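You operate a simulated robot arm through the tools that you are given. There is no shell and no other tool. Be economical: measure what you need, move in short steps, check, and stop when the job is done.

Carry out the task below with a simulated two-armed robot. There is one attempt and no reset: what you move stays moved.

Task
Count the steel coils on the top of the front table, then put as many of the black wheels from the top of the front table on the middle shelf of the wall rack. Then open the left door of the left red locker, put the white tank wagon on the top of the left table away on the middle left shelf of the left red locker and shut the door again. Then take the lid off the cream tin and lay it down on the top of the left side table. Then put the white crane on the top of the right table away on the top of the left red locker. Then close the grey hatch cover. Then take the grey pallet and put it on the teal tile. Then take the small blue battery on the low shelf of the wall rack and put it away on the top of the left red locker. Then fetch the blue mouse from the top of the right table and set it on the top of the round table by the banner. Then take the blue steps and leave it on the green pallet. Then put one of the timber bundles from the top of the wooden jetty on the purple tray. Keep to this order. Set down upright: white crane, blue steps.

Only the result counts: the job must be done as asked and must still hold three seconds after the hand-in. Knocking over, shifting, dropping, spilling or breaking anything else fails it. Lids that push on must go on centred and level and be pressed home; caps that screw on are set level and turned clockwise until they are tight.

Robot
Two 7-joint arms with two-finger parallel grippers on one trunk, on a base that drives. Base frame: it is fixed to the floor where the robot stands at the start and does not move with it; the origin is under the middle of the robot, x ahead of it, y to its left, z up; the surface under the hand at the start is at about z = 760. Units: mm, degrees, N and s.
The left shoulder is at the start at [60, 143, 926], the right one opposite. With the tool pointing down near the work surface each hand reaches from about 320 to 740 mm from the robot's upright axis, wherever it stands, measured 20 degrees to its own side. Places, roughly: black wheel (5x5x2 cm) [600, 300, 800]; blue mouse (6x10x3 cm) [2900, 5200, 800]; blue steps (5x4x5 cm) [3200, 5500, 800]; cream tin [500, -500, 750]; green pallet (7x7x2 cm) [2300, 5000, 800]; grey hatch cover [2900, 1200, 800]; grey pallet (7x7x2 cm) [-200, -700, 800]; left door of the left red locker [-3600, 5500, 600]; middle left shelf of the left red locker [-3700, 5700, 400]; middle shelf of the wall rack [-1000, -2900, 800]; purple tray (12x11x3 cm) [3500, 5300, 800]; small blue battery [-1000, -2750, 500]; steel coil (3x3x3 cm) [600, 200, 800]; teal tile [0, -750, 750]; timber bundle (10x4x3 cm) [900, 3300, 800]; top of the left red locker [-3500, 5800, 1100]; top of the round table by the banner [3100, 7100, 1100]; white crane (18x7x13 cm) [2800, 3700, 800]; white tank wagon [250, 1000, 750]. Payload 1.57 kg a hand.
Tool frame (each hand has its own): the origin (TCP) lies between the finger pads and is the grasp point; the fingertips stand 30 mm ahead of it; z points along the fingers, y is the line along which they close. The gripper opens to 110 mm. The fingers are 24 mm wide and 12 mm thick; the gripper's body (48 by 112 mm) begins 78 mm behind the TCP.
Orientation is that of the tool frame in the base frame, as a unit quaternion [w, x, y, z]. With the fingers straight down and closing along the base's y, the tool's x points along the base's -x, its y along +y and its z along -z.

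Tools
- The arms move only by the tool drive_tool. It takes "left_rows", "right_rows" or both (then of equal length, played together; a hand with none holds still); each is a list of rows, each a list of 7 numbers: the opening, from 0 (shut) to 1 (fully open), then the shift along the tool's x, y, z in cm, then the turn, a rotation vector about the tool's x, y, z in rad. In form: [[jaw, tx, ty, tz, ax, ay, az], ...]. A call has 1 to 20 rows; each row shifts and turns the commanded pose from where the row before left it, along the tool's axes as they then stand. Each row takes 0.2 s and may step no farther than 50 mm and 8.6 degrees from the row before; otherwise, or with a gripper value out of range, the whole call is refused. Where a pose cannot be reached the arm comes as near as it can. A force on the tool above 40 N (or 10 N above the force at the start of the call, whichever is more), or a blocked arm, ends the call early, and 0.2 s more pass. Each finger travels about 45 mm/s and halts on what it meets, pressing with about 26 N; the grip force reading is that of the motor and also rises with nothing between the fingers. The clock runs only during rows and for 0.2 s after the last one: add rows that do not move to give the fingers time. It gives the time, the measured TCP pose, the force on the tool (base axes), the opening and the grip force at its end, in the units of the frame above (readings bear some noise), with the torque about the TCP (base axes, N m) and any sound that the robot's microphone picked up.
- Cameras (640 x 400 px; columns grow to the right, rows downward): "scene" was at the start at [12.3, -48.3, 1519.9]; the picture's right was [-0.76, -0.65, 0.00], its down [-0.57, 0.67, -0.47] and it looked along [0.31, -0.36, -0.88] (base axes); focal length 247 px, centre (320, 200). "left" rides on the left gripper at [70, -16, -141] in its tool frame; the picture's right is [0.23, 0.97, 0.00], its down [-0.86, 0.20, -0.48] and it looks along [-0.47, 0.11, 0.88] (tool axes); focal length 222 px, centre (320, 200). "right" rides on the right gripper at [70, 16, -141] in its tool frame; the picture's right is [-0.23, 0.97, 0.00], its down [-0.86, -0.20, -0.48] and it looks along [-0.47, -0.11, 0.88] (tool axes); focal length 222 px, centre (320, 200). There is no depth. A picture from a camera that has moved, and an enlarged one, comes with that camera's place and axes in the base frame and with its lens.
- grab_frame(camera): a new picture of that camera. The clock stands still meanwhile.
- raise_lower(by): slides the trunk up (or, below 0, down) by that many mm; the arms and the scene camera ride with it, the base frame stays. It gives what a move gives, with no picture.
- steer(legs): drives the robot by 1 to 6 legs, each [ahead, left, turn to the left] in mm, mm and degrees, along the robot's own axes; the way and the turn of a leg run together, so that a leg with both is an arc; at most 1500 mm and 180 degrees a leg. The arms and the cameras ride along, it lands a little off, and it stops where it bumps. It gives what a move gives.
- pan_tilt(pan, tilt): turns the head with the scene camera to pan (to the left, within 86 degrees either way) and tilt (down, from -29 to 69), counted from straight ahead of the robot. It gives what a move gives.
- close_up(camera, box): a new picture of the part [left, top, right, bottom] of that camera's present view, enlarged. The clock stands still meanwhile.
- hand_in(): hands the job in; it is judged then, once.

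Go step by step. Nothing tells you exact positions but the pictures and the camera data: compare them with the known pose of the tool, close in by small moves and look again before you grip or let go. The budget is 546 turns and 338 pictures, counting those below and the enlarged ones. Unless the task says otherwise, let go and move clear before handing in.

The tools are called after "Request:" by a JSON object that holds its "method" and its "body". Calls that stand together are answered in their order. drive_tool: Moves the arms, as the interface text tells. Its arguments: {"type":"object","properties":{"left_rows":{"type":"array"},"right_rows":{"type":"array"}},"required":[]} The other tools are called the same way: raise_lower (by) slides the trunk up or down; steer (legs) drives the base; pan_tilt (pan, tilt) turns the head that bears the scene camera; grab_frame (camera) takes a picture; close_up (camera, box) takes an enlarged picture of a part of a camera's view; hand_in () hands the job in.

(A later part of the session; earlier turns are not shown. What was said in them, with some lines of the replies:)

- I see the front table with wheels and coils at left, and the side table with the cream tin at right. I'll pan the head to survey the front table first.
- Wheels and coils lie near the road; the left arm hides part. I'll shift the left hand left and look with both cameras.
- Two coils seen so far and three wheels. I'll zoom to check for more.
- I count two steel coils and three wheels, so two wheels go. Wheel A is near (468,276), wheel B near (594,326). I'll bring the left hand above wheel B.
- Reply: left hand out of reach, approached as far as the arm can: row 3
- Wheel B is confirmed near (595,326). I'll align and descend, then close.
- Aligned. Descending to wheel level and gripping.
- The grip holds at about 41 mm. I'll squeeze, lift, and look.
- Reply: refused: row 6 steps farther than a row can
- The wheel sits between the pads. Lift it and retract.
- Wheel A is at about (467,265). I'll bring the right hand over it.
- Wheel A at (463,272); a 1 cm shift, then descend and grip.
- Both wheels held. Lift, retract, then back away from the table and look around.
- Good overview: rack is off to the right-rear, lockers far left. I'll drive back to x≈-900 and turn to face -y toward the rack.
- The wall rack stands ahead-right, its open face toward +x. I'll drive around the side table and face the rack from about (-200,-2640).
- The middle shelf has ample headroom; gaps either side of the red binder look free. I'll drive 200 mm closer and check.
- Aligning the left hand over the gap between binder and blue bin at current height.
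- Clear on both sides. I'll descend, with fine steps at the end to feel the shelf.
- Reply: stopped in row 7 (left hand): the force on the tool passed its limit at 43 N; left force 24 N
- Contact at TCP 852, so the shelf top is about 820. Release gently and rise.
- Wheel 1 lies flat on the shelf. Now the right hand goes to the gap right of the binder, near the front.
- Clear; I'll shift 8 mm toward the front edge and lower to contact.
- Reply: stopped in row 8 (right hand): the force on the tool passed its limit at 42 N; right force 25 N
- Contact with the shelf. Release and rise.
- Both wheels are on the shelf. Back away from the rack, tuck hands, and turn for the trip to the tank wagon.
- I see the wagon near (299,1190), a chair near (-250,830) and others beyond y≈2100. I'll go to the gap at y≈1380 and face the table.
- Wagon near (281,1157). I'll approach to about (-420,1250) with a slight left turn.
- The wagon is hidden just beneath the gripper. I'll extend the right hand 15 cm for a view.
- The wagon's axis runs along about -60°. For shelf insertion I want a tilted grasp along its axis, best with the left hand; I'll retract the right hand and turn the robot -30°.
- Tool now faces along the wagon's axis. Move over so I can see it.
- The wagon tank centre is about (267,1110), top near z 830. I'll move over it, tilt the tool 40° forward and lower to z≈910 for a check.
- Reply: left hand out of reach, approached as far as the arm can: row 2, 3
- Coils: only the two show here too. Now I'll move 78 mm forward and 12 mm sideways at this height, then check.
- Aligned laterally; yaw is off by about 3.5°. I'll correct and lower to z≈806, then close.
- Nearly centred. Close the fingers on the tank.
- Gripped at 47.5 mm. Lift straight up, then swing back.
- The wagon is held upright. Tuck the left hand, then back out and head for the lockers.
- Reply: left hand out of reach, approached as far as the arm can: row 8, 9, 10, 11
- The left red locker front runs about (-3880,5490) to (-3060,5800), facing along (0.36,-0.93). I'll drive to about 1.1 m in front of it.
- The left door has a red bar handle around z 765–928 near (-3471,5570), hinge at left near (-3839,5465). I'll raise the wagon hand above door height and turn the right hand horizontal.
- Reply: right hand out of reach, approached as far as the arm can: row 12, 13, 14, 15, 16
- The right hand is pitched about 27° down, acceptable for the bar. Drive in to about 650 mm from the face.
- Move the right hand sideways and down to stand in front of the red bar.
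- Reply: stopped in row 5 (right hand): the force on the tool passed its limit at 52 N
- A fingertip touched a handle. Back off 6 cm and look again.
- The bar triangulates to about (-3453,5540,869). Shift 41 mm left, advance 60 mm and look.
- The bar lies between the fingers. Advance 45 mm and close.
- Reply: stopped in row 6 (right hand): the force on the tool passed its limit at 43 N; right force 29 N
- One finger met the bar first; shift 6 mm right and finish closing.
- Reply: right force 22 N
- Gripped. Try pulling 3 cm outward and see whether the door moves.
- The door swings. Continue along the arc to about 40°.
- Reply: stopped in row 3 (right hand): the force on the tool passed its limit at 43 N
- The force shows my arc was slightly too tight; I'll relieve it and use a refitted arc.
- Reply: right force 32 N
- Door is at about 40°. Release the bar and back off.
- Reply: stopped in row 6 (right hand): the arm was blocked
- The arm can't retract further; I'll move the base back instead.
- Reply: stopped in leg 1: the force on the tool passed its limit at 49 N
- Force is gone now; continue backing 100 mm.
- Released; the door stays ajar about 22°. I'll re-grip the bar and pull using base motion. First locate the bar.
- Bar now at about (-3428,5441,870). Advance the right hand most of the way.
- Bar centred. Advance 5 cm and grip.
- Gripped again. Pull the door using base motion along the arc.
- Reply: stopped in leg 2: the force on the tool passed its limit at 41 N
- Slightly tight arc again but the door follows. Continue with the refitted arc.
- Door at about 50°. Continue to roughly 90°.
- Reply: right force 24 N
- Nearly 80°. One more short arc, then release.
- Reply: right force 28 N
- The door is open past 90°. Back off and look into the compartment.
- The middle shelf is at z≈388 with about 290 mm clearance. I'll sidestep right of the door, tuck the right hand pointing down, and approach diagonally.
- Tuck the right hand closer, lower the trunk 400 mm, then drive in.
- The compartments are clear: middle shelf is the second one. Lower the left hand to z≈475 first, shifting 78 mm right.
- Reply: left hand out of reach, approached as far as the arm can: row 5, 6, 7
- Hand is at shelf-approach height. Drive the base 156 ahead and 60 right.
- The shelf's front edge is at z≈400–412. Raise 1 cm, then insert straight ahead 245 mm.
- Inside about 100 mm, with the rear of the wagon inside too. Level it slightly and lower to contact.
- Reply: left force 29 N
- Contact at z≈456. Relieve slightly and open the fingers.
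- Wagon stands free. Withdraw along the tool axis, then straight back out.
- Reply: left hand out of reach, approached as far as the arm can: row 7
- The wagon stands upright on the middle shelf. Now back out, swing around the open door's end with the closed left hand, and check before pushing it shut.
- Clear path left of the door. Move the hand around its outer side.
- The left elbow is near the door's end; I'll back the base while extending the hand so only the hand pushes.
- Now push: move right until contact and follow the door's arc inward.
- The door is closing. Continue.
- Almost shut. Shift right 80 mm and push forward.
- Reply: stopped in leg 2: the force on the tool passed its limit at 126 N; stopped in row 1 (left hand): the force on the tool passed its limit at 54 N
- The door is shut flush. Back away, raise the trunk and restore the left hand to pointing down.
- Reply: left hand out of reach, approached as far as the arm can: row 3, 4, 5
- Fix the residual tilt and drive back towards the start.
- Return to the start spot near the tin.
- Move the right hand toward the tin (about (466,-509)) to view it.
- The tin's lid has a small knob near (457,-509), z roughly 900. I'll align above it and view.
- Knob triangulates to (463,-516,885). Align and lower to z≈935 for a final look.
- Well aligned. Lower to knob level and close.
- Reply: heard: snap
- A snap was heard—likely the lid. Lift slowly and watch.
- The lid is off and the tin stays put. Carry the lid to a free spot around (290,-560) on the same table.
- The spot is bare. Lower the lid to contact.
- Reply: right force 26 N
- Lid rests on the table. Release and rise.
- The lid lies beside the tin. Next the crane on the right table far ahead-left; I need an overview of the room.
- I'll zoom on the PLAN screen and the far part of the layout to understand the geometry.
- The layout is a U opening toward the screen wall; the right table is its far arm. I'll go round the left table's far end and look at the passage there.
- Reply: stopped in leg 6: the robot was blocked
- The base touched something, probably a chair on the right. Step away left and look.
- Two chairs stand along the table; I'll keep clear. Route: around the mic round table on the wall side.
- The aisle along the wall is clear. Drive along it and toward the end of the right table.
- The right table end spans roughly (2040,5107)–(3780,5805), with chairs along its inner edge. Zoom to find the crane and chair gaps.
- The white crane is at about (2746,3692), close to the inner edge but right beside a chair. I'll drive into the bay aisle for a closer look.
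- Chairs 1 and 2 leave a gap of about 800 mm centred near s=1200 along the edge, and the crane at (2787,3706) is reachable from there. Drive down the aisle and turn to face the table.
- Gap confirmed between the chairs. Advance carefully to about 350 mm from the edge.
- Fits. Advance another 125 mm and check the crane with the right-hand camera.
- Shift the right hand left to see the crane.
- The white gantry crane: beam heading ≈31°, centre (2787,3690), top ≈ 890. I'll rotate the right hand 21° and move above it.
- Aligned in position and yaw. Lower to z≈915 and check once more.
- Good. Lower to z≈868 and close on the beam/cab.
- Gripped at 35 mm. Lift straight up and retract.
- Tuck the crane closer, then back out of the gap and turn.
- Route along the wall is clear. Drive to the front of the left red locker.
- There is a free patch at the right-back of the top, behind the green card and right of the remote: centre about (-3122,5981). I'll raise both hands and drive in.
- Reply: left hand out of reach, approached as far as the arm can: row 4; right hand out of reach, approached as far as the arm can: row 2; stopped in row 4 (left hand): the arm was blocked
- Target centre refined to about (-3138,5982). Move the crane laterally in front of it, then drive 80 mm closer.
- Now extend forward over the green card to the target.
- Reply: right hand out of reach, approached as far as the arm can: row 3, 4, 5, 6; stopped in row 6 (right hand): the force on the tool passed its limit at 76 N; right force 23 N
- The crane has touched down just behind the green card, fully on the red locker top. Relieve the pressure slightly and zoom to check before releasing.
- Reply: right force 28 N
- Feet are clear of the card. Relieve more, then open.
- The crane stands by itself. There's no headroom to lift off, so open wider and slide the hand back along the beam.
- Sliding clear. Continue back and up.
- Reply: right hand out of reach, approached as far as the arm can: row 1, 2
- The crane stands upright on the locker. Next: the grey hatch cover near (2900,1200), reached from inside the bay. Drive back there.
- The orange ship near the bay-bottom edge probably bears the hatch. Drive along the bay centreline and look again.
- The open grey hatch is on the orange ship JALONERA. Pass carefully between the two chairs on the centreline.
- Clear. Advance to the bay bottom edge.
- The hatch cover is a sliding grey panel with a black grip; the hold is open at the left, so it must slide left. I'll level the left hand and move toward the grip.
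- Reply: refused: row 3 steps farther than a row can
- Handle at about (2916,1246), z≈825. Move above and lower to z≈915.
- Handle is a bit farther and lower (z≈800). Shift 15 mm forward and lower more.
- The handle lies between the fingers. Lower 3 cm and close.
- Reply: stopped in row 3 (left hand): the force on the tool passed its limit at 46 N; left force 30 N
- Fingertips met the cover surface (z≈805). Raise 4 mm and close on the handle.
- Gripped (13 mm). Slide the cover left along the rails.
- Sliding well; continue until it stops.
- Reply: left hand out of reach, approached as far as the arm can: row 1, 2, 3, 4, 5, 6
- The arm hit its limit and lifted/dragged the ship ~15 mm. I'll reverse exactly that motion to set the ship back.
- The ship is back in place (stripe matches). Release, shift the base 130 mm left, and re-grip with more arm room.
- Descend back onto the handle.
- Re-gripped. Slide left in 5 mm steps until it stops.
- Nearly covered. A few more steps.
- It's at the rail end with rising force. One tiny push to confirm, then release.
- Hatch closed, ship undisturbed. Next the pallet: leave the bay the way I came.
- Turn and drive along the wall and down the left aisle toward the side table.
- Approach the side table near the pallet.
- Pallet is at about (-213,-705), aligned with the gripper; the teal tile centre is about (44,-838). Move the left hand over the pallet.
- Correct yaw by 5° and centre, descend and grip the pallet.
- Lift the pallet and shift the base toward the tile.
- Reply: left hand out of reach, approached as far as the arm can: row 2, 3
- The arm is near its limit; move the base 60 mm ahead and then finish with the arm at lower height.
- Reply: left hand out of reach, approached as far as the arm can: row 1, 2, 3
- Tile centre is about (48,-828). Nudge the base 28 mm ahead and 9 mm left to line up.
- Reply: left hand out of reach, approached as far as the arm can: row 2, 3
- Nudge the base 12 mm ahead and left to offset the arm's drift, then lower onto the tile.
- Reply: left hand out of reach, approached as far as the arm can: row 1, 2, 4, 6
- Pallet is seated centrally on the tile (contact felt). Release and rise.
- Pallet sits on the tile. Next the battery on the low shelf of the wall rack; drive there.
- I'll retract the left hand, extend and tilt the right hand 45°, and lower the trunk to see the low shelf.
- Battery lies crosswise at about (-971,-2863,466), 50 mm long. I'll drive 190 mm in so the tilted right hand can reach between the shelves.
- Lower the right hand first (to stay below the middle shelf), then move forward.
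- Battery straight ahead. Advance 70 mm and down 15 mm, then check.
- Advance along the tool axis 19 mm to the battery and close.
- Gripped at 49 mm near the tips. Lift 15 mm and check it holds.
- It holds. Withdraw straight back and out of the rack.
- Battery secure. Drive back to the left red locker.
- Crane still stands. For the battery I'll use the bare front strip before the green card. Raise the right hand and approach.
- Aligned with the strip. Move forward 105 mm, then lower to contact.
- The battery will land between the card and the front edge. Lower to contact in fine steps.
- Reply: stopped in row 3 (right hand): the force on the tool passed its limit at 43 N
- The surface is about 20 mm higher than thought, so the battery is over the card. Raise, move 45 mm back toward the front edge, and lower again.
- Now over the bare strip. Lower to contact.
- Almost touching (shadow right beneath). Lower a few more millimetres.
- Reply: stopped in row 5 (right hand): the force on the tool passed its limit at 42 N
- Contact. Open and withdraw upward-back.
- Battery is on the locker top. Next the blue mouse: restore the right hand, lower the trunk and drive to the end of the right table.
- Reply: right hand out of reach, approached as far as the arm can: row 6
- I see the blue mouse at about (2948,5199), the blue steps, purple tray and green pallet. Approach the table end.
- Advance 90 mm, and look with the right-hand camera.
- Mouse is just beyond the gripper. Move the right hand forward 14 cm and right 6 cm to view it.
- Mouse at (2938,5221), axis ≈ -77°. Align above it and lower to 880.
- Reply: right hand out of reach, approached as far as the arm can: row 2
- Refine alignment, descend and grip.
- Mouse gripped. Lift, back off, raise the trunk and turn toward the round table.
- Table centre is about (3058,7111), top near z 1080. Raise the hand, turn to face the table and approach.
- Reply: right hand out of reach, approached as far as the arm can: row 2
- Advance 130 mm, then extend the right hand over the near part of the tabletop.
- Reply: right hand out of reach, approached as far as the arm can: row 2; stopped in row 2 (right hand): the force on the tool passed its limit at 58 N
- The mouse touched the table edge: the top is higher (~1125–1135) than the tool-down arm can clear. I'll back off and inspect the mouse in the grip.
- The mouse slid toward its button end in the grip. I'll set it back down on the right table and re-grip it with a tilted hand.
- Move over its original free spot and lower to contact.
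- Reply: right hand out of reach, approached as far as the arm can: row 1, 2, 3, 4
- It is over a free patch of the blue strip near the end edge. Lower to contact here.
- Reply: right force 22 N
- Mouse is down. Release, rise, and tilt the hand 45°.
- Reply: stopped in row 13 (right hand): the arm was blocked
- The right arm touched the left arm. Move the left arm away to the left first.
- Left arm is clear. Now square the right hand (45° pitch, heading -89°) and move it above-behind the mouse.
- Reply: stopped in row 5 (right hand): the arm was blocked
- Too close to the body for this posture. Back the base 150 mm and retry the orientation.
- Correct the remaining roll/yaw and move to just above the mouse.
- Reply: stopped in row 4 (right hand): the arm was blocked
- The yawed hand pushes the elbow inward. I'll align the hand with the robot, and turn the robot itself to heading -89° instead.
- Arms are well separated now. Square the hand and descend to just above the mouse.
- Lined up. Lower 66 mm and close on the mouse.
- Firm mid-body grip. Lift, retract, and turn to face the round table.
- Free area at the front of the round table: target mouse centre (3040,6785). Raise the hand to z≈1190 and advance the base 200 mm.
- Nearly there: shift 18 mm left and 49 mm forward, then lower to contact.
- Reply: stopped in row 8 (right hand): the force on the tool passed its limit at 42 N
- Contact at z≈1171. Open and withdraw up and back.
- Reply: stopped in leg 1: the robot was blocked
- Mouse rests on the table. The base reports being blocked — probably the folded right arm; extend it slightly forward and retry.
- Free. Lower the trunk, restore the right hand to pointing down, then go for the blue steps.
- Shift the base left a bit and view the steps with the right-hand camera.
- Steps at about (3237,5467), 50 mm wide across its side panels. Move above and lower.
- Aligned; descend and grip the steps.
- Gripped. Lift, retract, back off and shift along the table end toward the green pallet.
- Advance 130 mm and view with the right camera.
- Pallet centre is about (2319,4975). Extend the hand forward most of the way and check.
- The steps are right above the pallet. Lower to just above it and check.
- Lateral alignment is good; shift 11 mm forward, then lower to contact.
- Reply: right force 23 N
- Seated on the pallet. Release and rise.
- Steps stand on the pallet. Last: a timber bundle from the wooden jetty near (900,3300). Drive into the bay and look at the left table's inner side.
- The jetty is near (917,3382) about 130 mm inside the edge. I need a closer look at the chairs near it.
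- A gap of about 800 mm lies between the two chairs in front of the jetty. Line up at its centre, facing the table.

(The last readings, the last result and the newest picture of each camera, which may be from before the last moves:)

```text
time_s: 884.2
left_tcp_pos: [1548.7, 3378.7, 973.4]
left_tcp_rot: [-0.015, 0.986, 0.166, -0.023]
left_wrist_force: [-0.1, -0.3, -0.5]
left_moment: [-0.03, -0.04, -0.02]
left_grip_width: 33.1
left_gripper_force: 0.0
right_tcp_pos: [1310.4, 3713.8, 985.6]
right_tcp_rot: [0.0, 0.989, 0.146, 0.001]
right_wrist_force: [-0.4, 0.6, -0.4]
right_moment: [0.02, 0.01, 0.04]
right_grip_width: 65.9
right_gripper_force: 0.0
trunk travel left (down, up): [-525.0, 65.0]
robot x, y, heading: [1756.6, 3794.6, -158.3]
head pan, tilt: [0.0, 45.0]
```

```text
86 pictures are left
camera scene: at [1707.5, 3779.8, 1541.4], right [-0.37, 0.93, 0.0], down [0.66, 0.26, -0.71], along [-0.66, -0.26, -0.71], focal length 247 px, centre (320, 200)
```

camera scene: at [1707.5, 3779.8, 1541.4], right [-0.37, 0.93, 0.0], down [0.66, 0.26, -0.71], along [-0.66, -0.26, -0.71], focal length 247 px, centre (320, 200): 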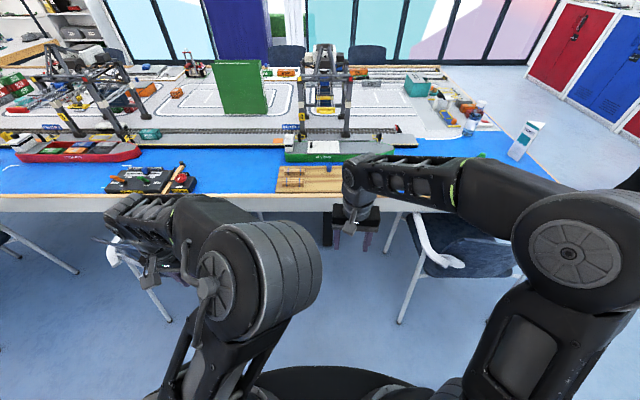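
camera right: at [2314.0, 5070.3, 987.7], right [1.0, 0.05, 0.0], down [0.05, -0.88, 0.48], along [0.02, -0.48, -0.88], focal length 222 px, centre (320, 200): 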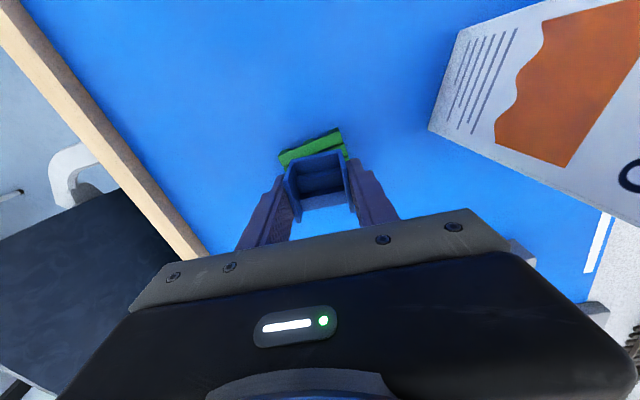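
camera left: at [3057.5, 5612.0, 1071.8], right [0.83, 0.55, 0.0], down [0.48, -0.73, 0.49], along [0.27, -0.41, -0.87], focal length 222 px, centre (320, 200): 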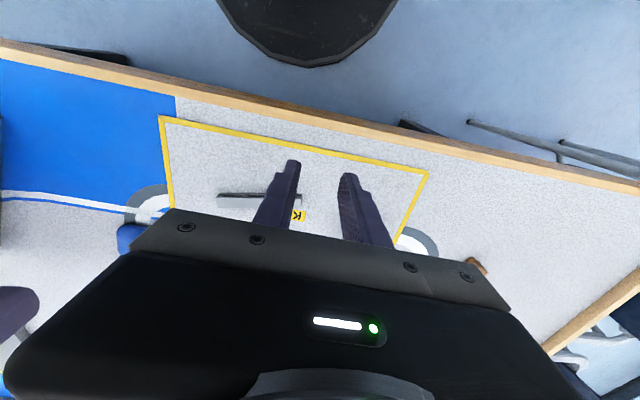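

Advance into the gap toward the jetty.

Request:
{"method": "steer", "body": {"legs": [[0, -39, 0.5], [300, 0, 0], [140, 0, 0]]}}

Request:
{"method": "grab_frame", "body": {"camera": "scene"}}

Request:
{"method": "grab_frame", "body": {"camera": "right"}}

```text
time_s: 887.6
left_tcp_pos: [1136.1, 3250.7, 971.3]
left_tcp_rot: [-0.014, 0.985, 0.17, -0.022]
left_wrist_force: [-0.4, 0.8, -0.2]
left_moment: [0.02, -0.01, -0.01]
left_grip_width: 33.1
left_gripper_force: 0.0
right_tcp_pos: [893.5, 3583.3, 984.1]
right_tcp_rot: [-0.001, 0.989, 0.149, 0.002]
right_wrist_force: [-0.5, -0.3, -0.3]
right_moment: [0.01, -0.01, 0.01]
right_grip_width: 66.2
right_gripper_force: 0.1
trunk travel left (down, up): [-525.0, 65.0]
robot x, y, heading: [1341.7, 3670.3, -157.9]
head pan, tilt: [0.0, 45.0]
```

```text
85 pictures are left
camera scene: at [1290.9, 3652.6, 1541.3], right [-0.38, 0.93, 0.0], down [0.66, 0.27, -0.71], along [-0.65, -0.27, -0.71], focal length 247 px, centre (320, 200)
```

scene: 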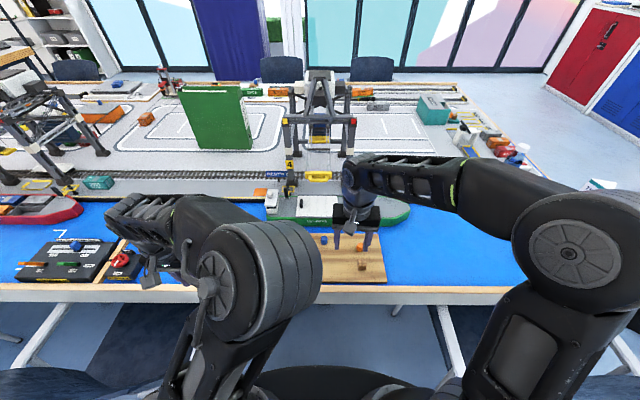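

```text
84 pictures are left
camera right: at [964.8, 3588.3, 1126.4], right [0.07, -1.0, 0.0], down [-0.88, -0.06, 0.48], along [-0.47, -0.03, -0.88], focal length 222 px, centre (320, 200)
```

right: 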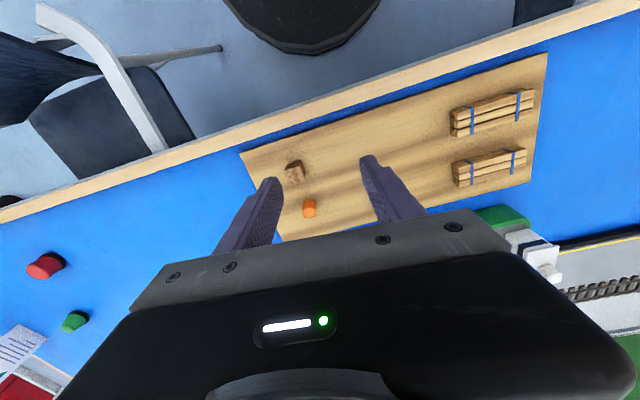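

Two timber bundles lie at the jetty's left end. I'll take the nearer one at about (944,3343), whose axis is parallel to the edge; move the right hand over it and yaw it 93°.

Request:
{"method": "drive_tool", "body": {"right_rows": [[0.8, -0.44, 4.88, 0, 0, 0, 0], [0.8, -0.44, 4.88, 0, 0, 0, 0], [0.8, -0.44, 4.88, 0, 0, 0, 0], [0.8, -0.44, 4.88, 0, 0, 0, 0], [0.8, -0.44, 4.88, 0, 0, 0, 0], [0.8, 0, 0, 0, 0, 0, -0.135], [0.8, 0, 0, 0, 0, 0, -0.135], [0.8, 0, 0, 0, 0, 0, -0.135], [0.8, 0, 0, 0, 0, 0, -0.135], [0.8, 0, 0, 0, 0, 0, -0.135], [0.8, 0, 0, 0, 0, 0, -0.135], [0.8, 0, 0, 0, 0, 0, 0]]}}

Request:
{"method": "grab_frame", "body": {"camera": "scene"}}

```text
time_s: 890.2
left_tcp_pos: [1137.6, 3250.1, 972.6]
left_tcp_rot: [-0.014, 0.985, 0.171, -0.023]
left_wrist_force: [0.0, -0.9, -0.3]
left_moment: [0.02, 0.0, -0.01]
left_grip_width: 33.1
left_gripper_force: 0.0
right_tcp_pos: [946.3, 3344.6, 985.6]
right_tcp_rot: [0.0, 0.85, 0.526, 0.001]
right_wrist_force: [-0.1, 0.1, 0.3]
right_moment: [0.03, 0.04, 0.0]
right_grip_width: 88.0
right_gripper_force: 0.1
trunk travel left (down, up): [-525.0, 65.0]
robot x, y, heading: [1337.8, 3669.3, -157.8]
head pan, tilt: [0.0, 45.0]
```

```text
83 pictures are left
camera scene: at [1292.6, 3653.2, 1541.3], right [-0.38, 0.93, 0.0], down [0.66, 0.27, -0.71], along [-0.66, -0.27, -0.71], focal length 247 px, centre (320, 200)
```

scene: 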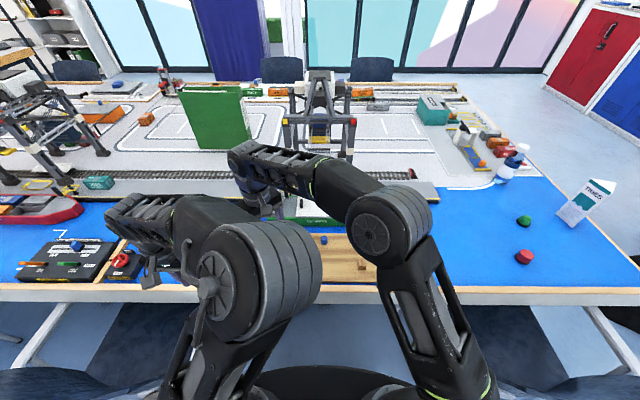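

Continue the yaw and look.

Request:
{"method": "drive_tool", "body": {"right_rows": [[0.8, 0, 0, 0, 0, 0, -0.136], [0.8, 0, 0, 0, 0, 0, -0.136], [0.8, 0, 0, 0, 0, 0, -0.136], [0.8, 0, 0, 0, 0, 0, -0.136], [0.8, 0, 0, 0, 0, 0, -0.136], [0.8, 0, 0, 0, 0, 0, -0.136], [0.8, 0, 0, 0, 0, 0, 0]]}}

Request:
{"method": "grab_frame", "body": {"camera": "right"}}

```text
time_s: 891.9
left_tcp_pos: [1137.6, 3252.1, 972.7]
left_tcp_rot: [-0.014, 0.985, 0.171, -0.023]
left_wrist_force: [-0.1, -0.4, 0.1]
left_moment: [0.01, 0.04, -0.03]
left_grip_width: 33.2
left_gripper_force: 0.0
right_tcp_pos: [946.3, 3343.4, 984.1]
right_tcp_rot: [0.0, 0.571, 0.821, 0.0]
right_wrist_force: [0.5, -0.4, 0.4]
right_moment: [0.01, -0.02, 0.02]
right_grip_width: 88.3
right_gripper_force: 0.1
trunk travel left (down, up): [-525.0, 65.0]
robot x, y, heading: [1339.0, 3671.0, -157.8]
head pan, tilt: [0.0, 45.0]
```

```text
82 pictures are left
camera right: at [936.7, 3414.9, 1126.0], right [0.99, 0.13, 0.0], down [0.11, -0.87, 0.48], along [0.06, -0.47, -0.88], focal length 222 px, centre (320, 200)
```

right: 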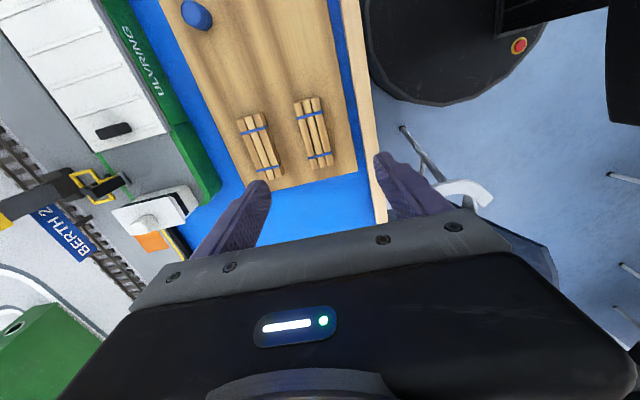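

Bundle 1 centre (939,3346), axis ≈ -65°. Fine-align with a narrow opening so the second bundle isn't touched; lower to 870.

Request:
{"method": "drive_tool", "body": {"right_rows": [[0.56, 0.57, -0.5, 0, 0, 0, -0.087], [0.56, 0, 0, 4, 0, 0, 0], [0.56, 0, 0, 4, 0, 0, 0], [0.56, 0, 0, 3.5, 0, 0, 0], [0.56, 0, 0, 0, 0, 0, 0]]}}

Request:
{"method": "grab_frame", "body": {"camera": "right"}}

```text
time_s: 893.0
left_tcp_pos: [1136.6, 3250.9, 972.8]
left_tcp_rot: [-0.014, 0.985, 0.171, -0.023]
left_wrist_force: [-0.2, 0.0, 0.8]
left_moment: [0.02, -0.01, 0.01]
left_grip_width: 33.1
left_gripper_force: 0.1
right_tcp_pos: [937.8, 3346.9, 868.4]
right_tcp_rot: [0.001, 0.536, 0.844, 0.001]
right_wrist_force: [0.5, 1.1, 0.9]
right_moment: [0.01, -0.02, -0.03]
right_grip_width: 61.3
right_gripper_force: 0.1
trunk travel left (down, up): [-525.0, 65.0]
robot x, y, heading: [1339.8, 3671.7, -157.9]
head pan, tilt: [0.0, 45.0]
```

```text
81 pictures are left
camera right: at [922.6, 3416.6, 1010.9], right [0.98, 0.21, 0.0], down [0.18, -0.86, 0.48], along [0.1, -0.47, -0.88], focal length 222 px, centre (320, 200)
```

right: 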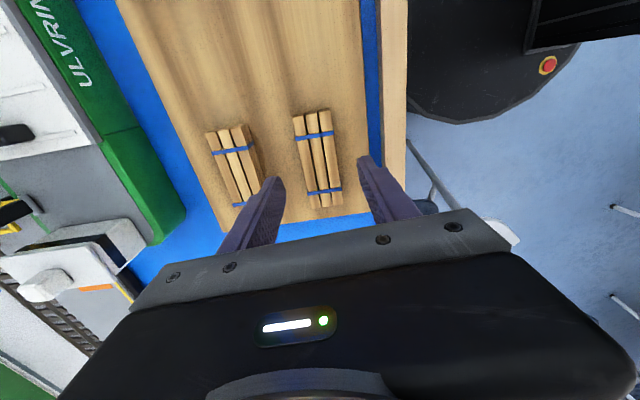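

Align slightly and descend to grip.

Request:
{"method": "drive_tool", "body": {"right_rows": [[0.56, 0, -0.3, 2, 0, 0, 0.043], [0.56, 0, 0, 2.5, 0, 0, 0], [0.56, 0, 0, 1.5, 0, 0, 0], [0.56, 0, 0, 0, 0, 0, 0]]}}

Request:
{"method": "grab_frame", "body": {"camera": "right"}}

```text
time_s: 894.0
left_tcp_pos: [1137.2, 3251.3, 973.2]
left_tcp_rot: [-0.014, 0.985, 0.171, -0.023]
left_wrist_force: [0.4, 0.1, 0.3]
left_moment: [0.02, -0.01, -0.01]
left_grip_width: 33.1
left_gripper_force: 0.1
right_tcp_pos: [936.6, 3345.5, 808.6]
right_tcp_rot: [0.001, 0.555, 0.832, 0.001]
right_wrist_force: [0.0, -0.5, -0.1]
right_moment: [0.04, -0.05, 0.01]
right_grip_width: 61.6
right_gripper_force: 0.1
trunk travel left (down, up): [-525.0, 65.0]
robot x, y, heading: [1337.8, 3672.3, -157.8]
head pan, tilt: [0.0, 45.0]
```

```text
80 pictures are left
camera right: at [923.9, 3416.3, 951.3], right [0.99, 0.17, 0.0], down [0.15, -0.87, 0.48], along [0.08, -0.47, -0.88], focal length 222 px, centre (320, 200)
```

right: 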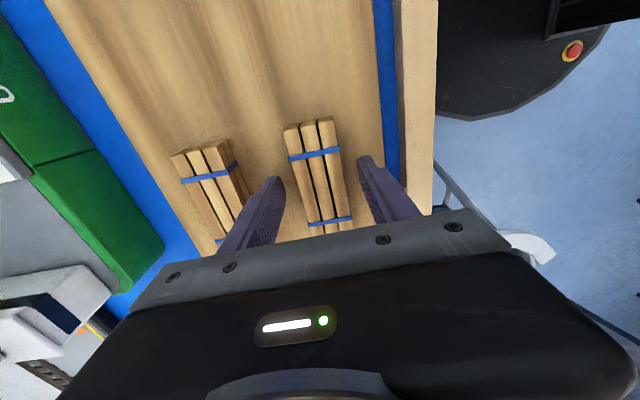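

Bundle is between the fingers; close.

Request:
{"method": "drive_tool", "body": {"right_rows": [[0.4, 0, 0, 0, 0, 0, 0], [0.2, 0, 0, 0, 0, 0, 0], [0, 0, 0, 0, 0, 0, 0], [0, 0, 0, 0, 0, 0, 0], [0, 0, 0, 0, 0, 0, 0]]}}

Request:
{"method": "drive_tool", "body": {"right_rows": [[0, 0, 0, -3, 0, 0, 0], [0, 0, 0, -4, 0, 0, 0], [0, 0, 0, -5, 0, 0, 0], [0, 0, 0, -5, 0, 0, 0]]}}

Request:
{"method": "grab_frame", "body": {"camera": "right"}}

```text
time_s: 895.2
left_tcp_pos: [1137.7, 3251.3, 972.6]
left_tcp_rot: [-0.015, 0.985, 0.17, -0.023]
left_wrist_force: [0.7, -0.8, 0.5]
left_moment: [0.01, -0.02, -0.01]
left_grip_width: 32.6
left_gripper_force: 0.1
right_tcp_pos: [937.1, 3345.9, 809.7]
right_tcp_rot: [0.0, 0.555, 0.832, 0.001]
right_wrist_force: [1.0, 0.2, -0.2]
right_moment: [-0.01, 0.01, 0.01]
right_grip_width: 37.1
right_gripper_force: 25.5
trunk travel left (down, up): [-525.0, 65.0]
robot x, y, heading: [1341.8, 3668.9, -157.9]
head pan, tilt: [0.0, 45.0]
```

```text
time_s: 896.2
left_tcp_pos: [1137.6, 3250.8, 972.4]
left_tcp_rot: [-0.014, 0.985, 0.171, -0.023]
left_wrist_force: [0.3, -1.1, -0.6]
left_moment: [0.03, -0.01, -0.03]
left_grip_width: 33.1
left_gripper_force: 0.0
right_tcp_pos: [938.1, 3344.6, 981.3]
right_tcp_rot: [0.001, 0.554, 0.833, 0.001]
right_wrist_force: [-0.2, -0.1, -0.9]
right_moment: [0.01, 0.05, -0.03]
right_grip_width: 37.2
right_gripper_force: 26.3
trunk travel left (down, up): [-525.0, 65.0]
robot x, y, heading: [1339.6, 3673.9, -158.2]
head pan, tilt: [0.0, 45.0]
```

```text
79 pictures are left
camera right: at [924.1, 3415.8, 1123.2], right [0.99, 0.17, 0.0], down [0.15, -0.87, 0.48], along [0.08, -0.47, -0.88], focal length 222 px, centre (320, 200)
```

right: 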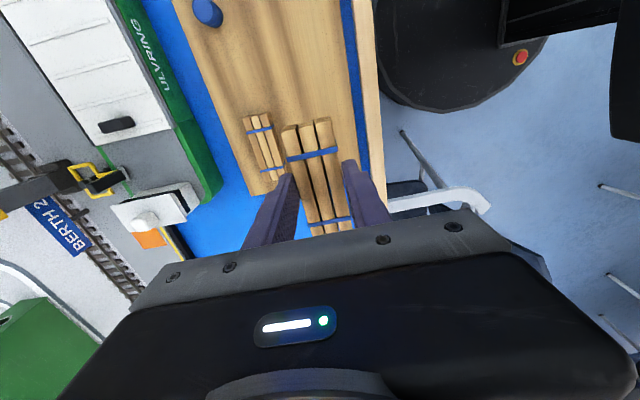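

The bundle is held. Back out of the gap, turn, and drive to the end of the right table.

Request:
{"method": "steer", "body": {"legs": [[-440, 0, 0], [0, 0, 88], [-814, 8, 0]]}}

Request:
{"method": "steer", "body": {"legs": [[-1082, 334, 0], [104, 928, 0], [104, 928, 0]]}}

Request:
{"method": "pan_tilt", "body": {"pan": 0, "tilt": 42}}

Request:
{"method": "grab_frame", "body": {"camera": "scene"}}

```text
time_s: 906.6
left_tcp_pos: [1889.6, 4399.2, 973.0]
left_tcp_rot: [0.005, 0.603, 0.797, -0.026]
left_wrist_force: [-0.2, 1.0, -0.1]
left_moment: [-0.04, 0.02, -0.03]
left_grip_width: 33.2
left_gripper_force: 0.1
right_tcp_pos: [1781.9, 4204.0, 980.7]
right_tcp_rot: [0.0, -0.164, 0.986, 0.001]
right_wrist_force: [0.1, 0.9, -0.6]
right_moment: [-0.02, -0.03, -0.03]
right_grip_width: 36.9
right_gripper_force: 26.0
trunk travel left (down, up): [-525.0, 65.0]
robot x, y, heading: [1483.9, 4628.1, -71.7]
head pan, tilt: [0.0, 45.0]
```

```text
time_s: 921.4
left_tcp_pos: [3712.9, 5910.4, 972.5]
left_tcp_rot: [0.005, 0.601, 0.799, -0.026]
left_wrist_force: [0.6, 0.2, 0.6]
left_moment: [-0.01, 0.02, -0.01]
left_grip_width: 32.9
left_gripper_force: 0.1
right_tcp_pos: [3607.2, 5716.0, 981.0]
right_tcp_rot: [0.0, -0.168, 0.986, 0.002]
right_wrist_force: [0.1, -0.4, -0.6]
right_moment: [-0.03, 0.0, 0.03]
right_grip_width: 37.1
right_gripper_force: 25.8
trunk travel left (down, up): [-525.0, 65.0]
robot x, y, heading: [3307.8, 6138.2, -71.3]
head pan, tilt: [0.0, 45.0]
```

```text
time_s: 922.1
left_tcp_pos: [3712.8, 5910.3, 972.2]
left_tcp_rot: [0.005, 0.601, 0.799, -0.026]
left_wrist_force: [0.0, -0.2, -0.1]
left_moment: [-0.02, 0.02, 0.03]
left_grip_width: 32.7
left_gripper_force: 0.0
right_tcp_pos: [3606.8, 5716.3, 980.4]
right_tcp_rot: [-0.001, -0.167, 0.986, 0.001]
right_wrist_force: [0.8, -0.7, -0.7]
right_moment: [-0.05, -0.01, -0.01]
right_grip_width: 36.8
right_gripper_force: 26.0
trunk travel left (down, up): [-525.0, 65.0]
robot x, y, heading: [3306.1, 6141.3, -71.4]
head pan, tilt: [0.0, 42.0]
```

```text
78 pictures are left
camera scene: at [3322.6, 6088.4, 1545.6], right [-0.95, -0.32, 0.0], down [-0.21, 0.63, -0.74], along [0.24, -0.7, -0.67], focal length 247 px, centre (320, 200)
```

scene: 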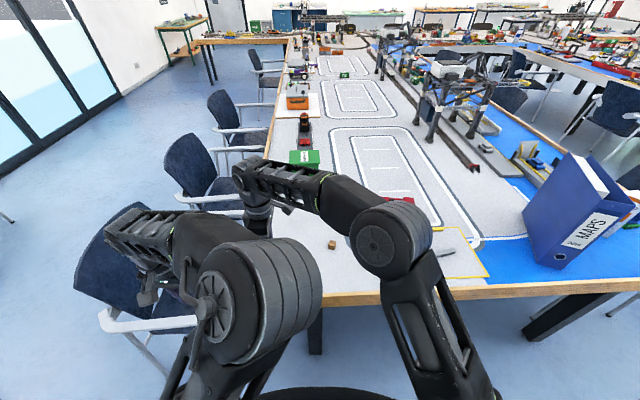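

The tray is out of comfortable tool-down reach, so I'll get close and use a slight forward tilt. First approach and look with the right camera.

Request:
{"method": "steer", "body": {"legs": [[105, -25, 1.6]]}}

Request:
{"method": "drive_tool", "body": {"right_rows": [[0, 4, -4, 0, 0, 0, 0], [0, 4, -4, 0, 0, 0, 0], [0, 4, -2.5, 0, 0, 0, 0], [0, 4, 0, 0, 0, 0, 0], [0, 0, 0, 0, 0, 0, 0]]}}

Request:
{"method": "grab_frame", "body": {"camera": "right"}}

Request:
{"method": "grab_frame", "body": {"camera": "scene"}}

```text
time_s: 923.3
left_tcp_pos: [3730.7, 5812.2, 972.4]
left_tcp_rot: [0.005, 0.589, 0.808, -0.026]
left_wrist_force: [-0.1, 0.1, 0.3]
left_moment: [0.03, 0.02, 0.0]
left_grip_width: 32.8
left_gripper_force: 0.0
right_tcp_pos: [3630.0, 5615.3, 980.0]
right_tcp_rot: [0.0, -0.18, 0.984, 0.002]
right_wrist_force: [-0.7, -0.9, -0.6]
right_moment: [0.04, 0.0, 0.03]
right_grip_width: 36.9
right_gripper_force: 26.0
trunk travel left (down, up): [-525.0, 65.0]
robot x, y, heading: [3311.0, 6025.2, -69.6]
head pan, tilt: [0.0, 42.0]
```

```text
refused: row 1 steps farther than a row can; nothing moved
```

```text
77 pictures are left
camera right: at [3558.8, 5604.4, 1122.1], right [-0.13, 0.99, 0.0], down [0.87, 0.12, 0.48], along [0.47, 0.07, -0.88], focal length 222 px, centre (320, 200)
```

right: 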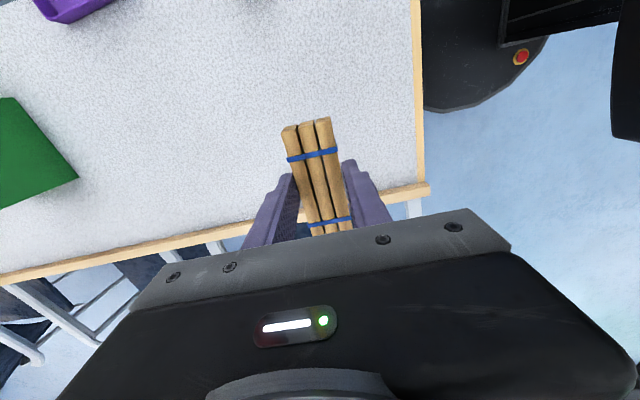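

```text
76 pictures are left
camera scene: at [3335.6, 5978.5, 1545.6], right [-0.94, -0.35, 0.0], down [-0.23, 0.63, -0.74], along [0.26, -0.7, -0.67], focal length 247 px, centre (320, 200)
```

scene: 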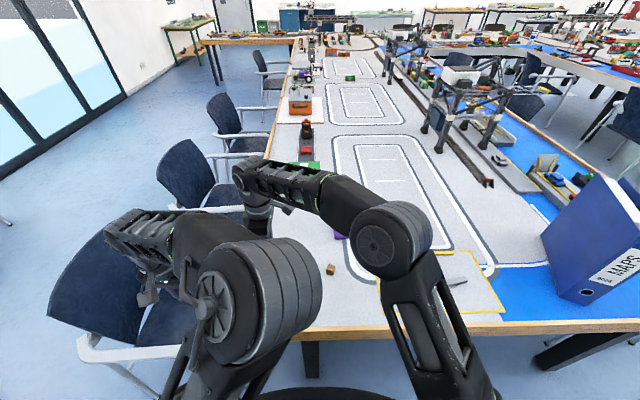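

The tray corner nearest me is at about (3536,5285), so the tray centre is near (3470,5295). Shift the hand right, tilt 22° forward and extend.

Request:
{"method": "drive_tool", "body": {"right_rows": [[0, 4.4, 0, 0, 0, 0, 0], [0, 4.4, 0, 0, 0, 0, 0], [0, 4.4, 0, 0, 0, 0, 0], [0, 4.4, 0, 0, 0, 0, 0], [0, 4.4, 0, 0, 0, 0, 0], [0, 4.4, 0, 0, 0, 0, 0], [0, 0, -4.5, 0, 0, 0, 0], [0, 0, -4.5, 0, 0, 0, 0], [0, 0, 0, 0, 0, 0, 0]]}}

Request:
{"method": "grab_frame", "body": {"camera": "right"}}

Request:
{"method": "grab_frame", "body": {"camera": "scene"}}

```text
time_s: 925.3
left_tcp_pos: [3730.2, 5814.1, 972.6]
left_tcp_rot: [0.006, 0.589, 0.808, -0.026]
left_wrist_force: [-0.2, -0.6, 0.2]
left_moment: [0.0, 0.02, -0.04]
left_grip_width: 32.8
left_gripper_force: 0.2
right_tcp_pos: [3415.1, 5437.2, 981.9]
right_tcp_rot: [0.0, -0.18, 0.984, 0.0]
right_wrist_force: [0.0, 0.0, -0.6]
right_moment: [-0.03, 0.0, 0.01]
right_grip_width: 37.1
right_gripper_force: 25.8
trunk travel left (down, up): [-525.0, 65.0]
robot x, y, heading: [3315.4, 6030.5, -69.9]
head pan, tilt: [0.0, 42.0]
```

```text
75 pictures are left
camera right: at [3344.7, 5427.2, 1124.4], right [-0.13, 0.99, 0.0], down [0.87, 0.12, 0.48], along [0.47, 0.07, -0.88], focal length 222 px, centre (320, 200)
```

right: 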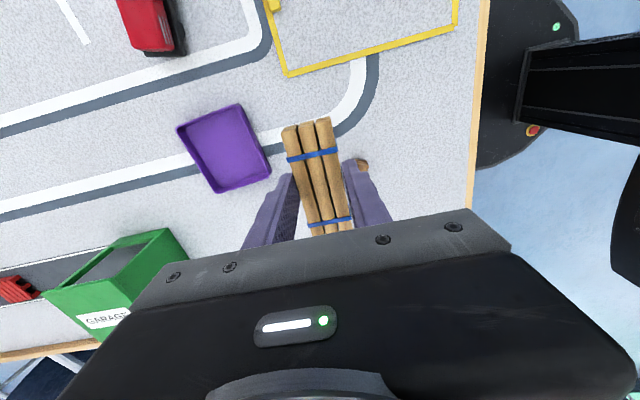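

```text
74 pictures are left
camera scene: at [3335.1, 5980.8, 1545.7], right [-0.94, -0.35, 0.0], down [-0.23, 0.63, -0.74], along [0.26, -0.7, -0.67], focal length 247 px, centre (320, 200)
```

scene: 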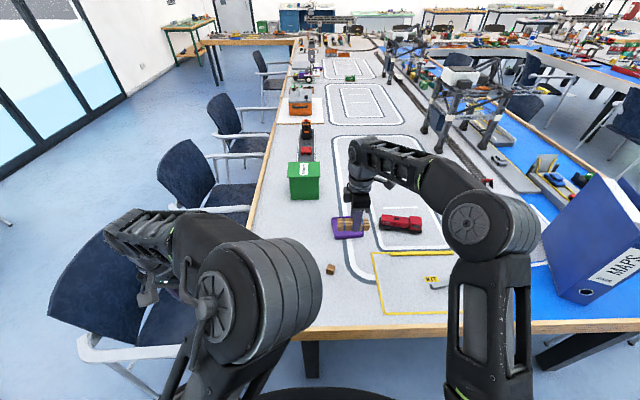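

Tray centre is (3460,5300), sides along ≈24°. Tilt forward 22°, fine-yaw, and extend 140 mm.

Request:
{"method": "drive_tool", "body": {"right_rows": [[0, 0.3, 0, 0, 0.13, 0, -0.03], [0, 0.3, 0, 0, 0.13, 0, -0.03], [0, 0, 0, 0, 0.13, 0, 0], [0, 0, -3.34, 1.35, 0, 0, 0], [0, 0, -3.34, 1.35, 0, 0, 0], [0, 0, -3.34, 1.35, 0, 0, 0], [0, 0, -3.34, 1.35, 0, 0, 0], [0, 0, 0, 0, 0, 0, 0]]}}

Request:
{"method": "grab_frame", "body": {"camera": "right"}}

Request:
{"method": "close_up", "body": {"camera": "scene", "box": [280, 140, 440, 260]}}

```text
time_s: 927.1
left_tcp_pos: [3730.0, 5812.9, 973.4]
left_tcp_rot: [0.006, 0.589, 0.807, -0.027]
left_wrist_force: [0.2, 0.7, 0.3]
left_moment: [0.0, 0.0, 0.0]
left_grip_width: 33.0
left_gripper_force: 0.0
right_tcp_pos: [3469.8, 5303.5, 983.1]
right_tcp_rot: [0.036, -0.207, 0.959, -0.19]
right_wrist_force: [0.1, -0.6, 0.8]
right_moment: [0.01, 0.02, 0.03]
right_grip_width: 37.1
right_gripper_force: 25.5
trunk travel left (down, up): [-525.0, 65.0]
robot x, y, heading: [3314.5, 6026.2, -69.7]
head pan, tilt: [0.0, 42.0]
```

```text
73 pictures are left
camera right: at [3378.3, 5337.7, 1108.1], right [-0.17, 0.91, -0.37], down [0.78, 0.35, 0.51], along [0.6, -0.21, -0.78], focal length 222 px, centre (320, 200)
```

right: 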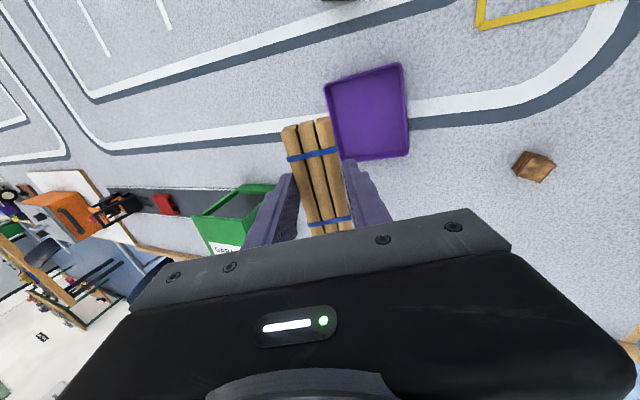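

```text
3.33 times, centred on (360, 200) of scene
camera zoom: at [3334.9, 5980.8, 1545.7], right [-0.94, -0.35, 0.0], down [-0.23, 0.63, -0.74], along [0.26, -0.7, -0.67], focal length 824 px, centre (187, 200)
```

zoom: 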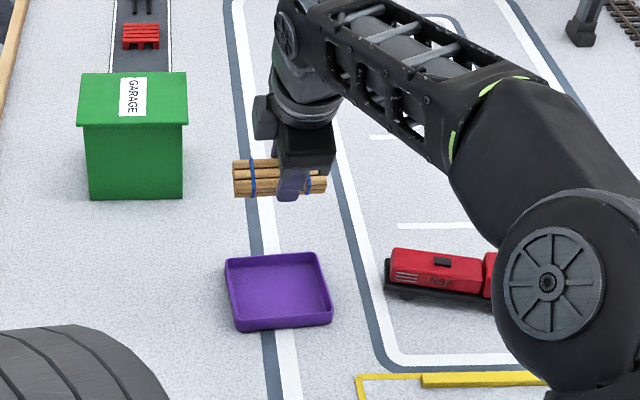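

Bundle is nearly above the tray; shift 12 mm and lower to z≈845 for a check.

Request:
{"method": "drive_tool", "body": {"right_rows": [[0, 1.2, 0, 0, 0, 0, 0], [0, 0, 1.72, 4.25, 0, 0, 0], [0, 0, 1.72, 4.25, 0, 0, 0], [0, 0, 1.72, 4.25, 0, 0, 0], [0, 0, 0, 0, 0, 0, 0]]}}

Request:
{"method": "grab_frame", "body": {"camera": "right"}}

Request:
{"method": "close_up", "body": {"camera": "scene", "box": [300, 180, 420, 260]}}

```text
time_s: 928.3
left_tcp_pos: [3731.4, 5813.3, 972.4]
left_tcp_rot: [0.006, 0.59, 0.807, -0.026]
left_wrist_force: [0.1, 0.1, 0.4]
left_moment: [0.02, 0.0, 0.0]
left_grip_width: 33.1
left_gripper_force: 0.0
right_tcp_pos: [3457.8, 5296.8, 844.3]
right_tcp_rot: [0.037, -0.207, 0.959, -0.191]
right_wrist_force: [0.3, 0.5, -1.2]
right_moment: [-0.03, 0.04, -0.02]
right_grip_width: 37.0
right_gripper_force: 25.6
trunk travel left (down, up): [-525.0, 65.0]
robot x, y, heading: [3314.0, 6028.5, -70.0]
head pan, tilt: [0.0, 42.0]
```

```text
71 pictures are left
camera right: at [3366.2, 5331.2, 969.2], right [-0.17, 0.91, -0.37], down [0.79, 0.35, 0.51], along [0.6, -0.21, -0.78], focal length 222 px, centre (320, 200)
```

right: 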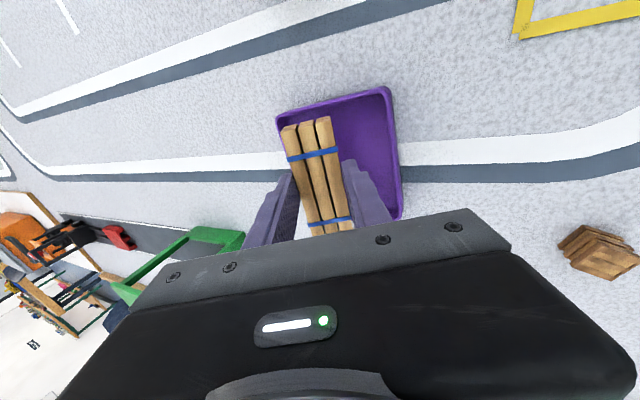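

```text
5.00 times, centred on (360, 220) of scene
camera zoom: at [3335.1, 5980.7, 1545.7], right [-0.94, -0.35, 0.0], down [-0.23, 0.63, -0.74], along [0.26, -0.7, -0.67], focal length 1237 px, centre (120, 100)
```

zoom: 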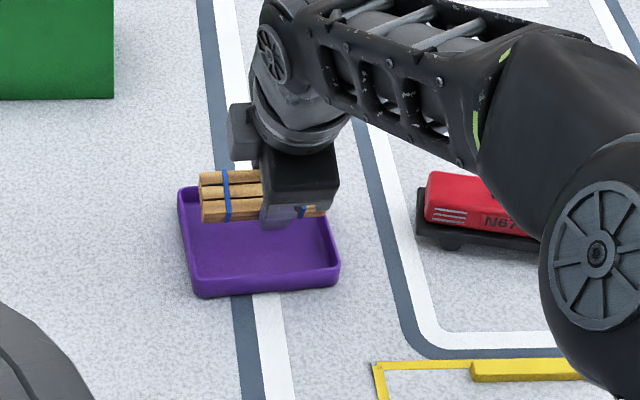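

Well placed over the tray. Lower into it until contact.

Request:
{"method": "drive_tool", "body": {"right_rows": [[0, 0, 0.75, 1.85, 0, 0, 0], [0, 0, 0.38, 0.93, 0, 0, 0], [0, 0, 0.15, 0.37, 0, 0, 0], [0, 0, 0.15, 0.37, 0, 0, 0], [0, 0, 0.15, 0.37, 0, 0, 0], [0, 0, 0.15, 0.37, 0, 0, 0], [0, 0, 0.15, 0.37, 0, 0, 0]]}}

Request:
{"method": "grab_frame", "body": {"camera": "right"}}

Request:
{"method": "close_up", "body": {"camera": "scene", "box": [300, 180, 420, 260]}}

```text
time_s: 930.0
left_tcp_pos: [3730.4, 5813.8, 972.1]
left_tcp_rot: [0.007, 0.589, 0.807, -0.028]
left_wrist_force: [1.0, 0.8, -0.5]
left_moment: [0.01, -0.02, -0.02]
left_grip_width: 32.9
left_gripper_force: 0.0
right_tcp_pos: [3459.0, 5292.2, 803.7]
right_tcp_rot: [0.039, -0.206, 0.957, -0.198]
right_wrist_force: [0.0, -0.7, 14.1]
right_moment: [0.03, 0.19, -0.03]
right_grip_width: 37.4
right_gripper_force: 25.4
trunk travel left (down, up): [-525.0, 65.0]
robot x, y, heading: [3314.4, 6027.6, -69.9]
head pan, tilt: [0.0, 42.0]
stopped in row 7 (right hand): the force on the tool passed its limit at 42 N (the readings are from after the stop); the commanded pose is now the measured one
```

```text
69 pictures are left
camera right: at [3366.3, 5329.0, 927.2], right [-0.16, 0.91, -0.39], down [0.78, 0.36, 0.51], along [0.6, -0.22, -0.77], focal length 222 px, centre (320, 200)
```

right: 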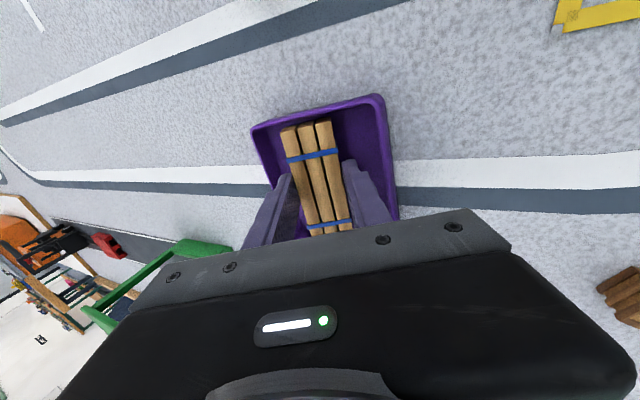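

```text
5.00 times, centred on (360, 220) of scene
camera zoom: at [3335.0, 5981.4, 1545.4], right [-0.94, -0.35, 0.0], down [-0.23, 0.63, -0.74], along [0.26, -0.7, -0.67], focal length 1237 px, centre (120, 100)
```

zoom: 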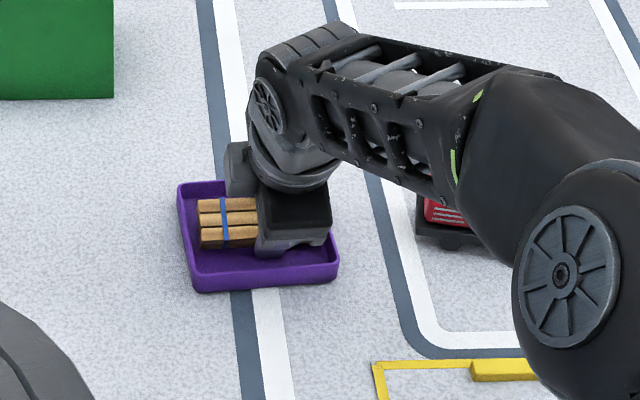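

Bundle is inside the tray. Open just a little, then lift along the tool axis.

Request:
{"method": "drive_tool", "body": {"right_rows": [[0.4, 0, 0, 0, 0, 0, 0], [0.42, 0, 0, 0, 0, 0, 0], [0.42, 0, 0, 0, 0, 0, 0], [0.42, 0, 0, -1, 0, 0, 0], [0.45, 0, 0, -2, 0, 0, 0], [0.5, 0, 0, -3, 0, 0, 0], [0.5, 0, -1.5, -4, 0, 0, 0], [0.5, 0, -1.5, -4, 0, 0, 0]]}}

Request:
{"method": "grab_frame", "body": {"camera": "right"}}

Request:
{"method": "close_up", "body": {"camera": "scene", "box": [300, 180, 420, 260]}}

```text
time_s: 931.8
left_tcp_pos: [3729.4, 5813.6, 972.8]
left_tcp_rot: [0.006, 0.589, 0.807, -0.026]
left_wrist_force: [-0.8, -0.6, 0.8]
left_moment: [0.0, 0.0, -0.01]
left_grip_width: 32.5
left_gripper_force: 0.1
right_tcp_pos: [3447.7, 5319.9, 941.7]
right_tcp_rot: [0.039, -0.207, 0.958, -0.195]
right_wrist_force: [-0.1, 0.1, 0.7]
right_moment: [0.03, -0.01, 0.0]
right_grip_width: 54.9
right_gripper_force: 0.1
trunk travel left (down, up): [-525.0, 65.0]
robot x, y, heading: [3322.1, 6026.6, -69.8]
head pan, tilt: [0.0, 42.0]
```

```text
67 pictures are left
camera right: at [3355.4, 5354.8, 1066.5], right [-0.16, 0.91, -0.38], down [0.78, 0.36, 0.51], along [0.6, -0.21, -0.77], focal length 222 px, centre (320, 200)
```

right: 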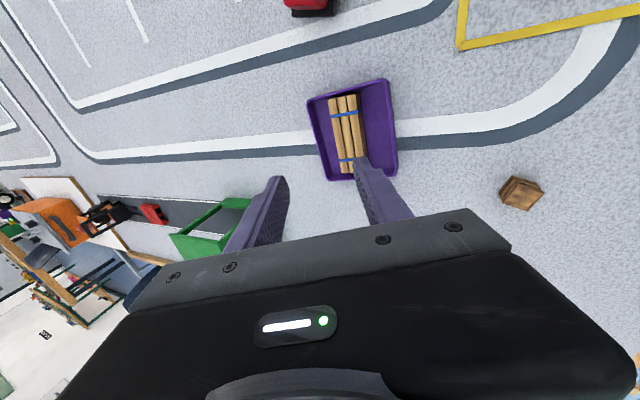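

```text
5.00 times, centred on (360, 220) of scene
camera zoom: at [3335.1, 5981.1, 1545.6], right [-0.94, -0.35, 0.0], down [-0.23, 0.63, -0.74], along [0.26, -0.7, -0.67], focal length 1237 px, centre (120, 100)
```

zoom: 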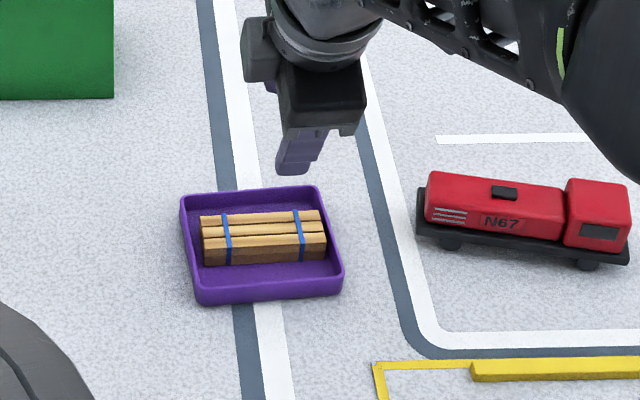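

The bundle lies flat in the tray. Move clear and hand in.

Request:
{"method": "drive_tool", "body": {"right_rows": [[0.5, 0, 3, -3, 0, 0, 0], [0.5, 0, 4, -2, 0, 0, 0], [0.5, 0, 4, -1, 0, 0, 0], [0.5, 0, 4, 0, 0, 0, 0]]}}

Request:
{"method": "steer", "body": {"legs": [[-250, 0, 0]]}}

Request:
{"method": "grab_frame", "body": {"camera": "scene"}}

```text
time_s: 932.8
left_tcp_pos: [3729.6, 5814.3, 972.0]
left_tcp_rot: [0.005, 0.589, 0.808, -0.026]
left_wrist_force: [0.0, 0.4, 0.1]
left_moment: [0.01, 0.0, 0.01]
left_grip_width: 33.0
left_gripper_force: 0.1
right_tcp_pos: [3382.8, 5467.9, 936.3]
right_tcp_rot: [0.038, -0.206, 0.958, -0.195]
right_wrist_force: [-0.1, -0.7, -0.4]
right_moment: [-0.02, -0.01, 0.03]
right_grip_width: 54.8
right_gripper_force: 0.1
trunk travel left (down, up): [-525.0, 65.0]
robot x, y, heading: [3316.5, 6028.0, -69.3]
head pan, tilt: [0.0, 42.0]
```

```text
time_s: 934.6
left_tcp_pos: [3642.9, 6047.0, 973.3]
left_tcp_rot: [0.005, 0.592, 0.805, -0.028]
left_wrist_force: [-0.6, -1.0, -0.4]
left_moment: [0.01, -0.01, -0.01]
left_grip_width: 32.9
left_gripper_force: 0.1
right_tcp_pos: [3293.2, 5702.3, 937.3]
right_tcp_rot: [0.038, -0.204, 0.959, -0.195]
right_wrist_force: [-0.4, 0.0, 0.7]
right_moment: [-0.01, 0.0, 0.02]
right_grip_width: 55.3
right_gripper_force: 0.0
trunk travel left (down, up): [-525.0, 65.0]
robot x, y, heading: [3230.1, 6268.8, -69.9]
head pan, tilt: [0.0, 42.0]
```

```text
65 pictures are left
camera scene: at [3248.5, 6216.6, 1545.7], right [-0.94, -0.34, 0.0], down [-0.23, 0.63, -0.74], along [0.25, -0.7, -0.67], focal length 247 px, centre (320, 200)
```

scene: 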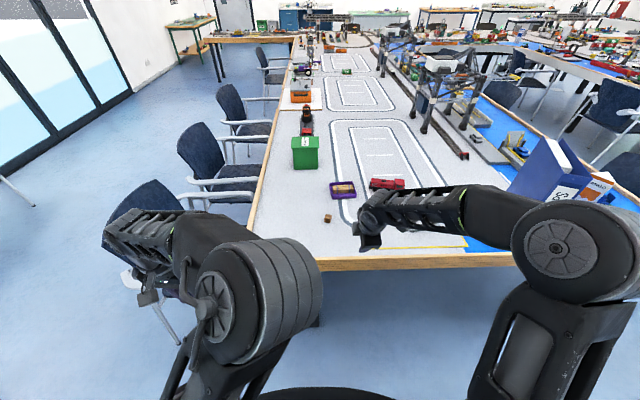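

Everything is placed and both hands are clear, so I'm handing the job in.

Request:
{"method": "hand_in", "body": {}}

```text
The job is handed in.
```

I finished every step in the order given and handed the job in; I haven't been told how it was judged.

I counted two steel coils, so two black wheels went on the middle shelf.

These points could count against it:
- **Chair:** the base bumped a chair beside the left table, stopped and was moved away. I couldn't confirm the chair stayed exactly in place.
- **Ship with the hatch:** the arm dragged the ship about 15 mm while sliding the cover. I moved it back to within a millimetre or two.
- **Blue mouse:** it slipped in the grip when it touched the edge of the round table. I set it back on the right table, gripped it again, then placed it.
- **Left side table:** I took this to be the table the cream tin stands on, and laid the lid there.
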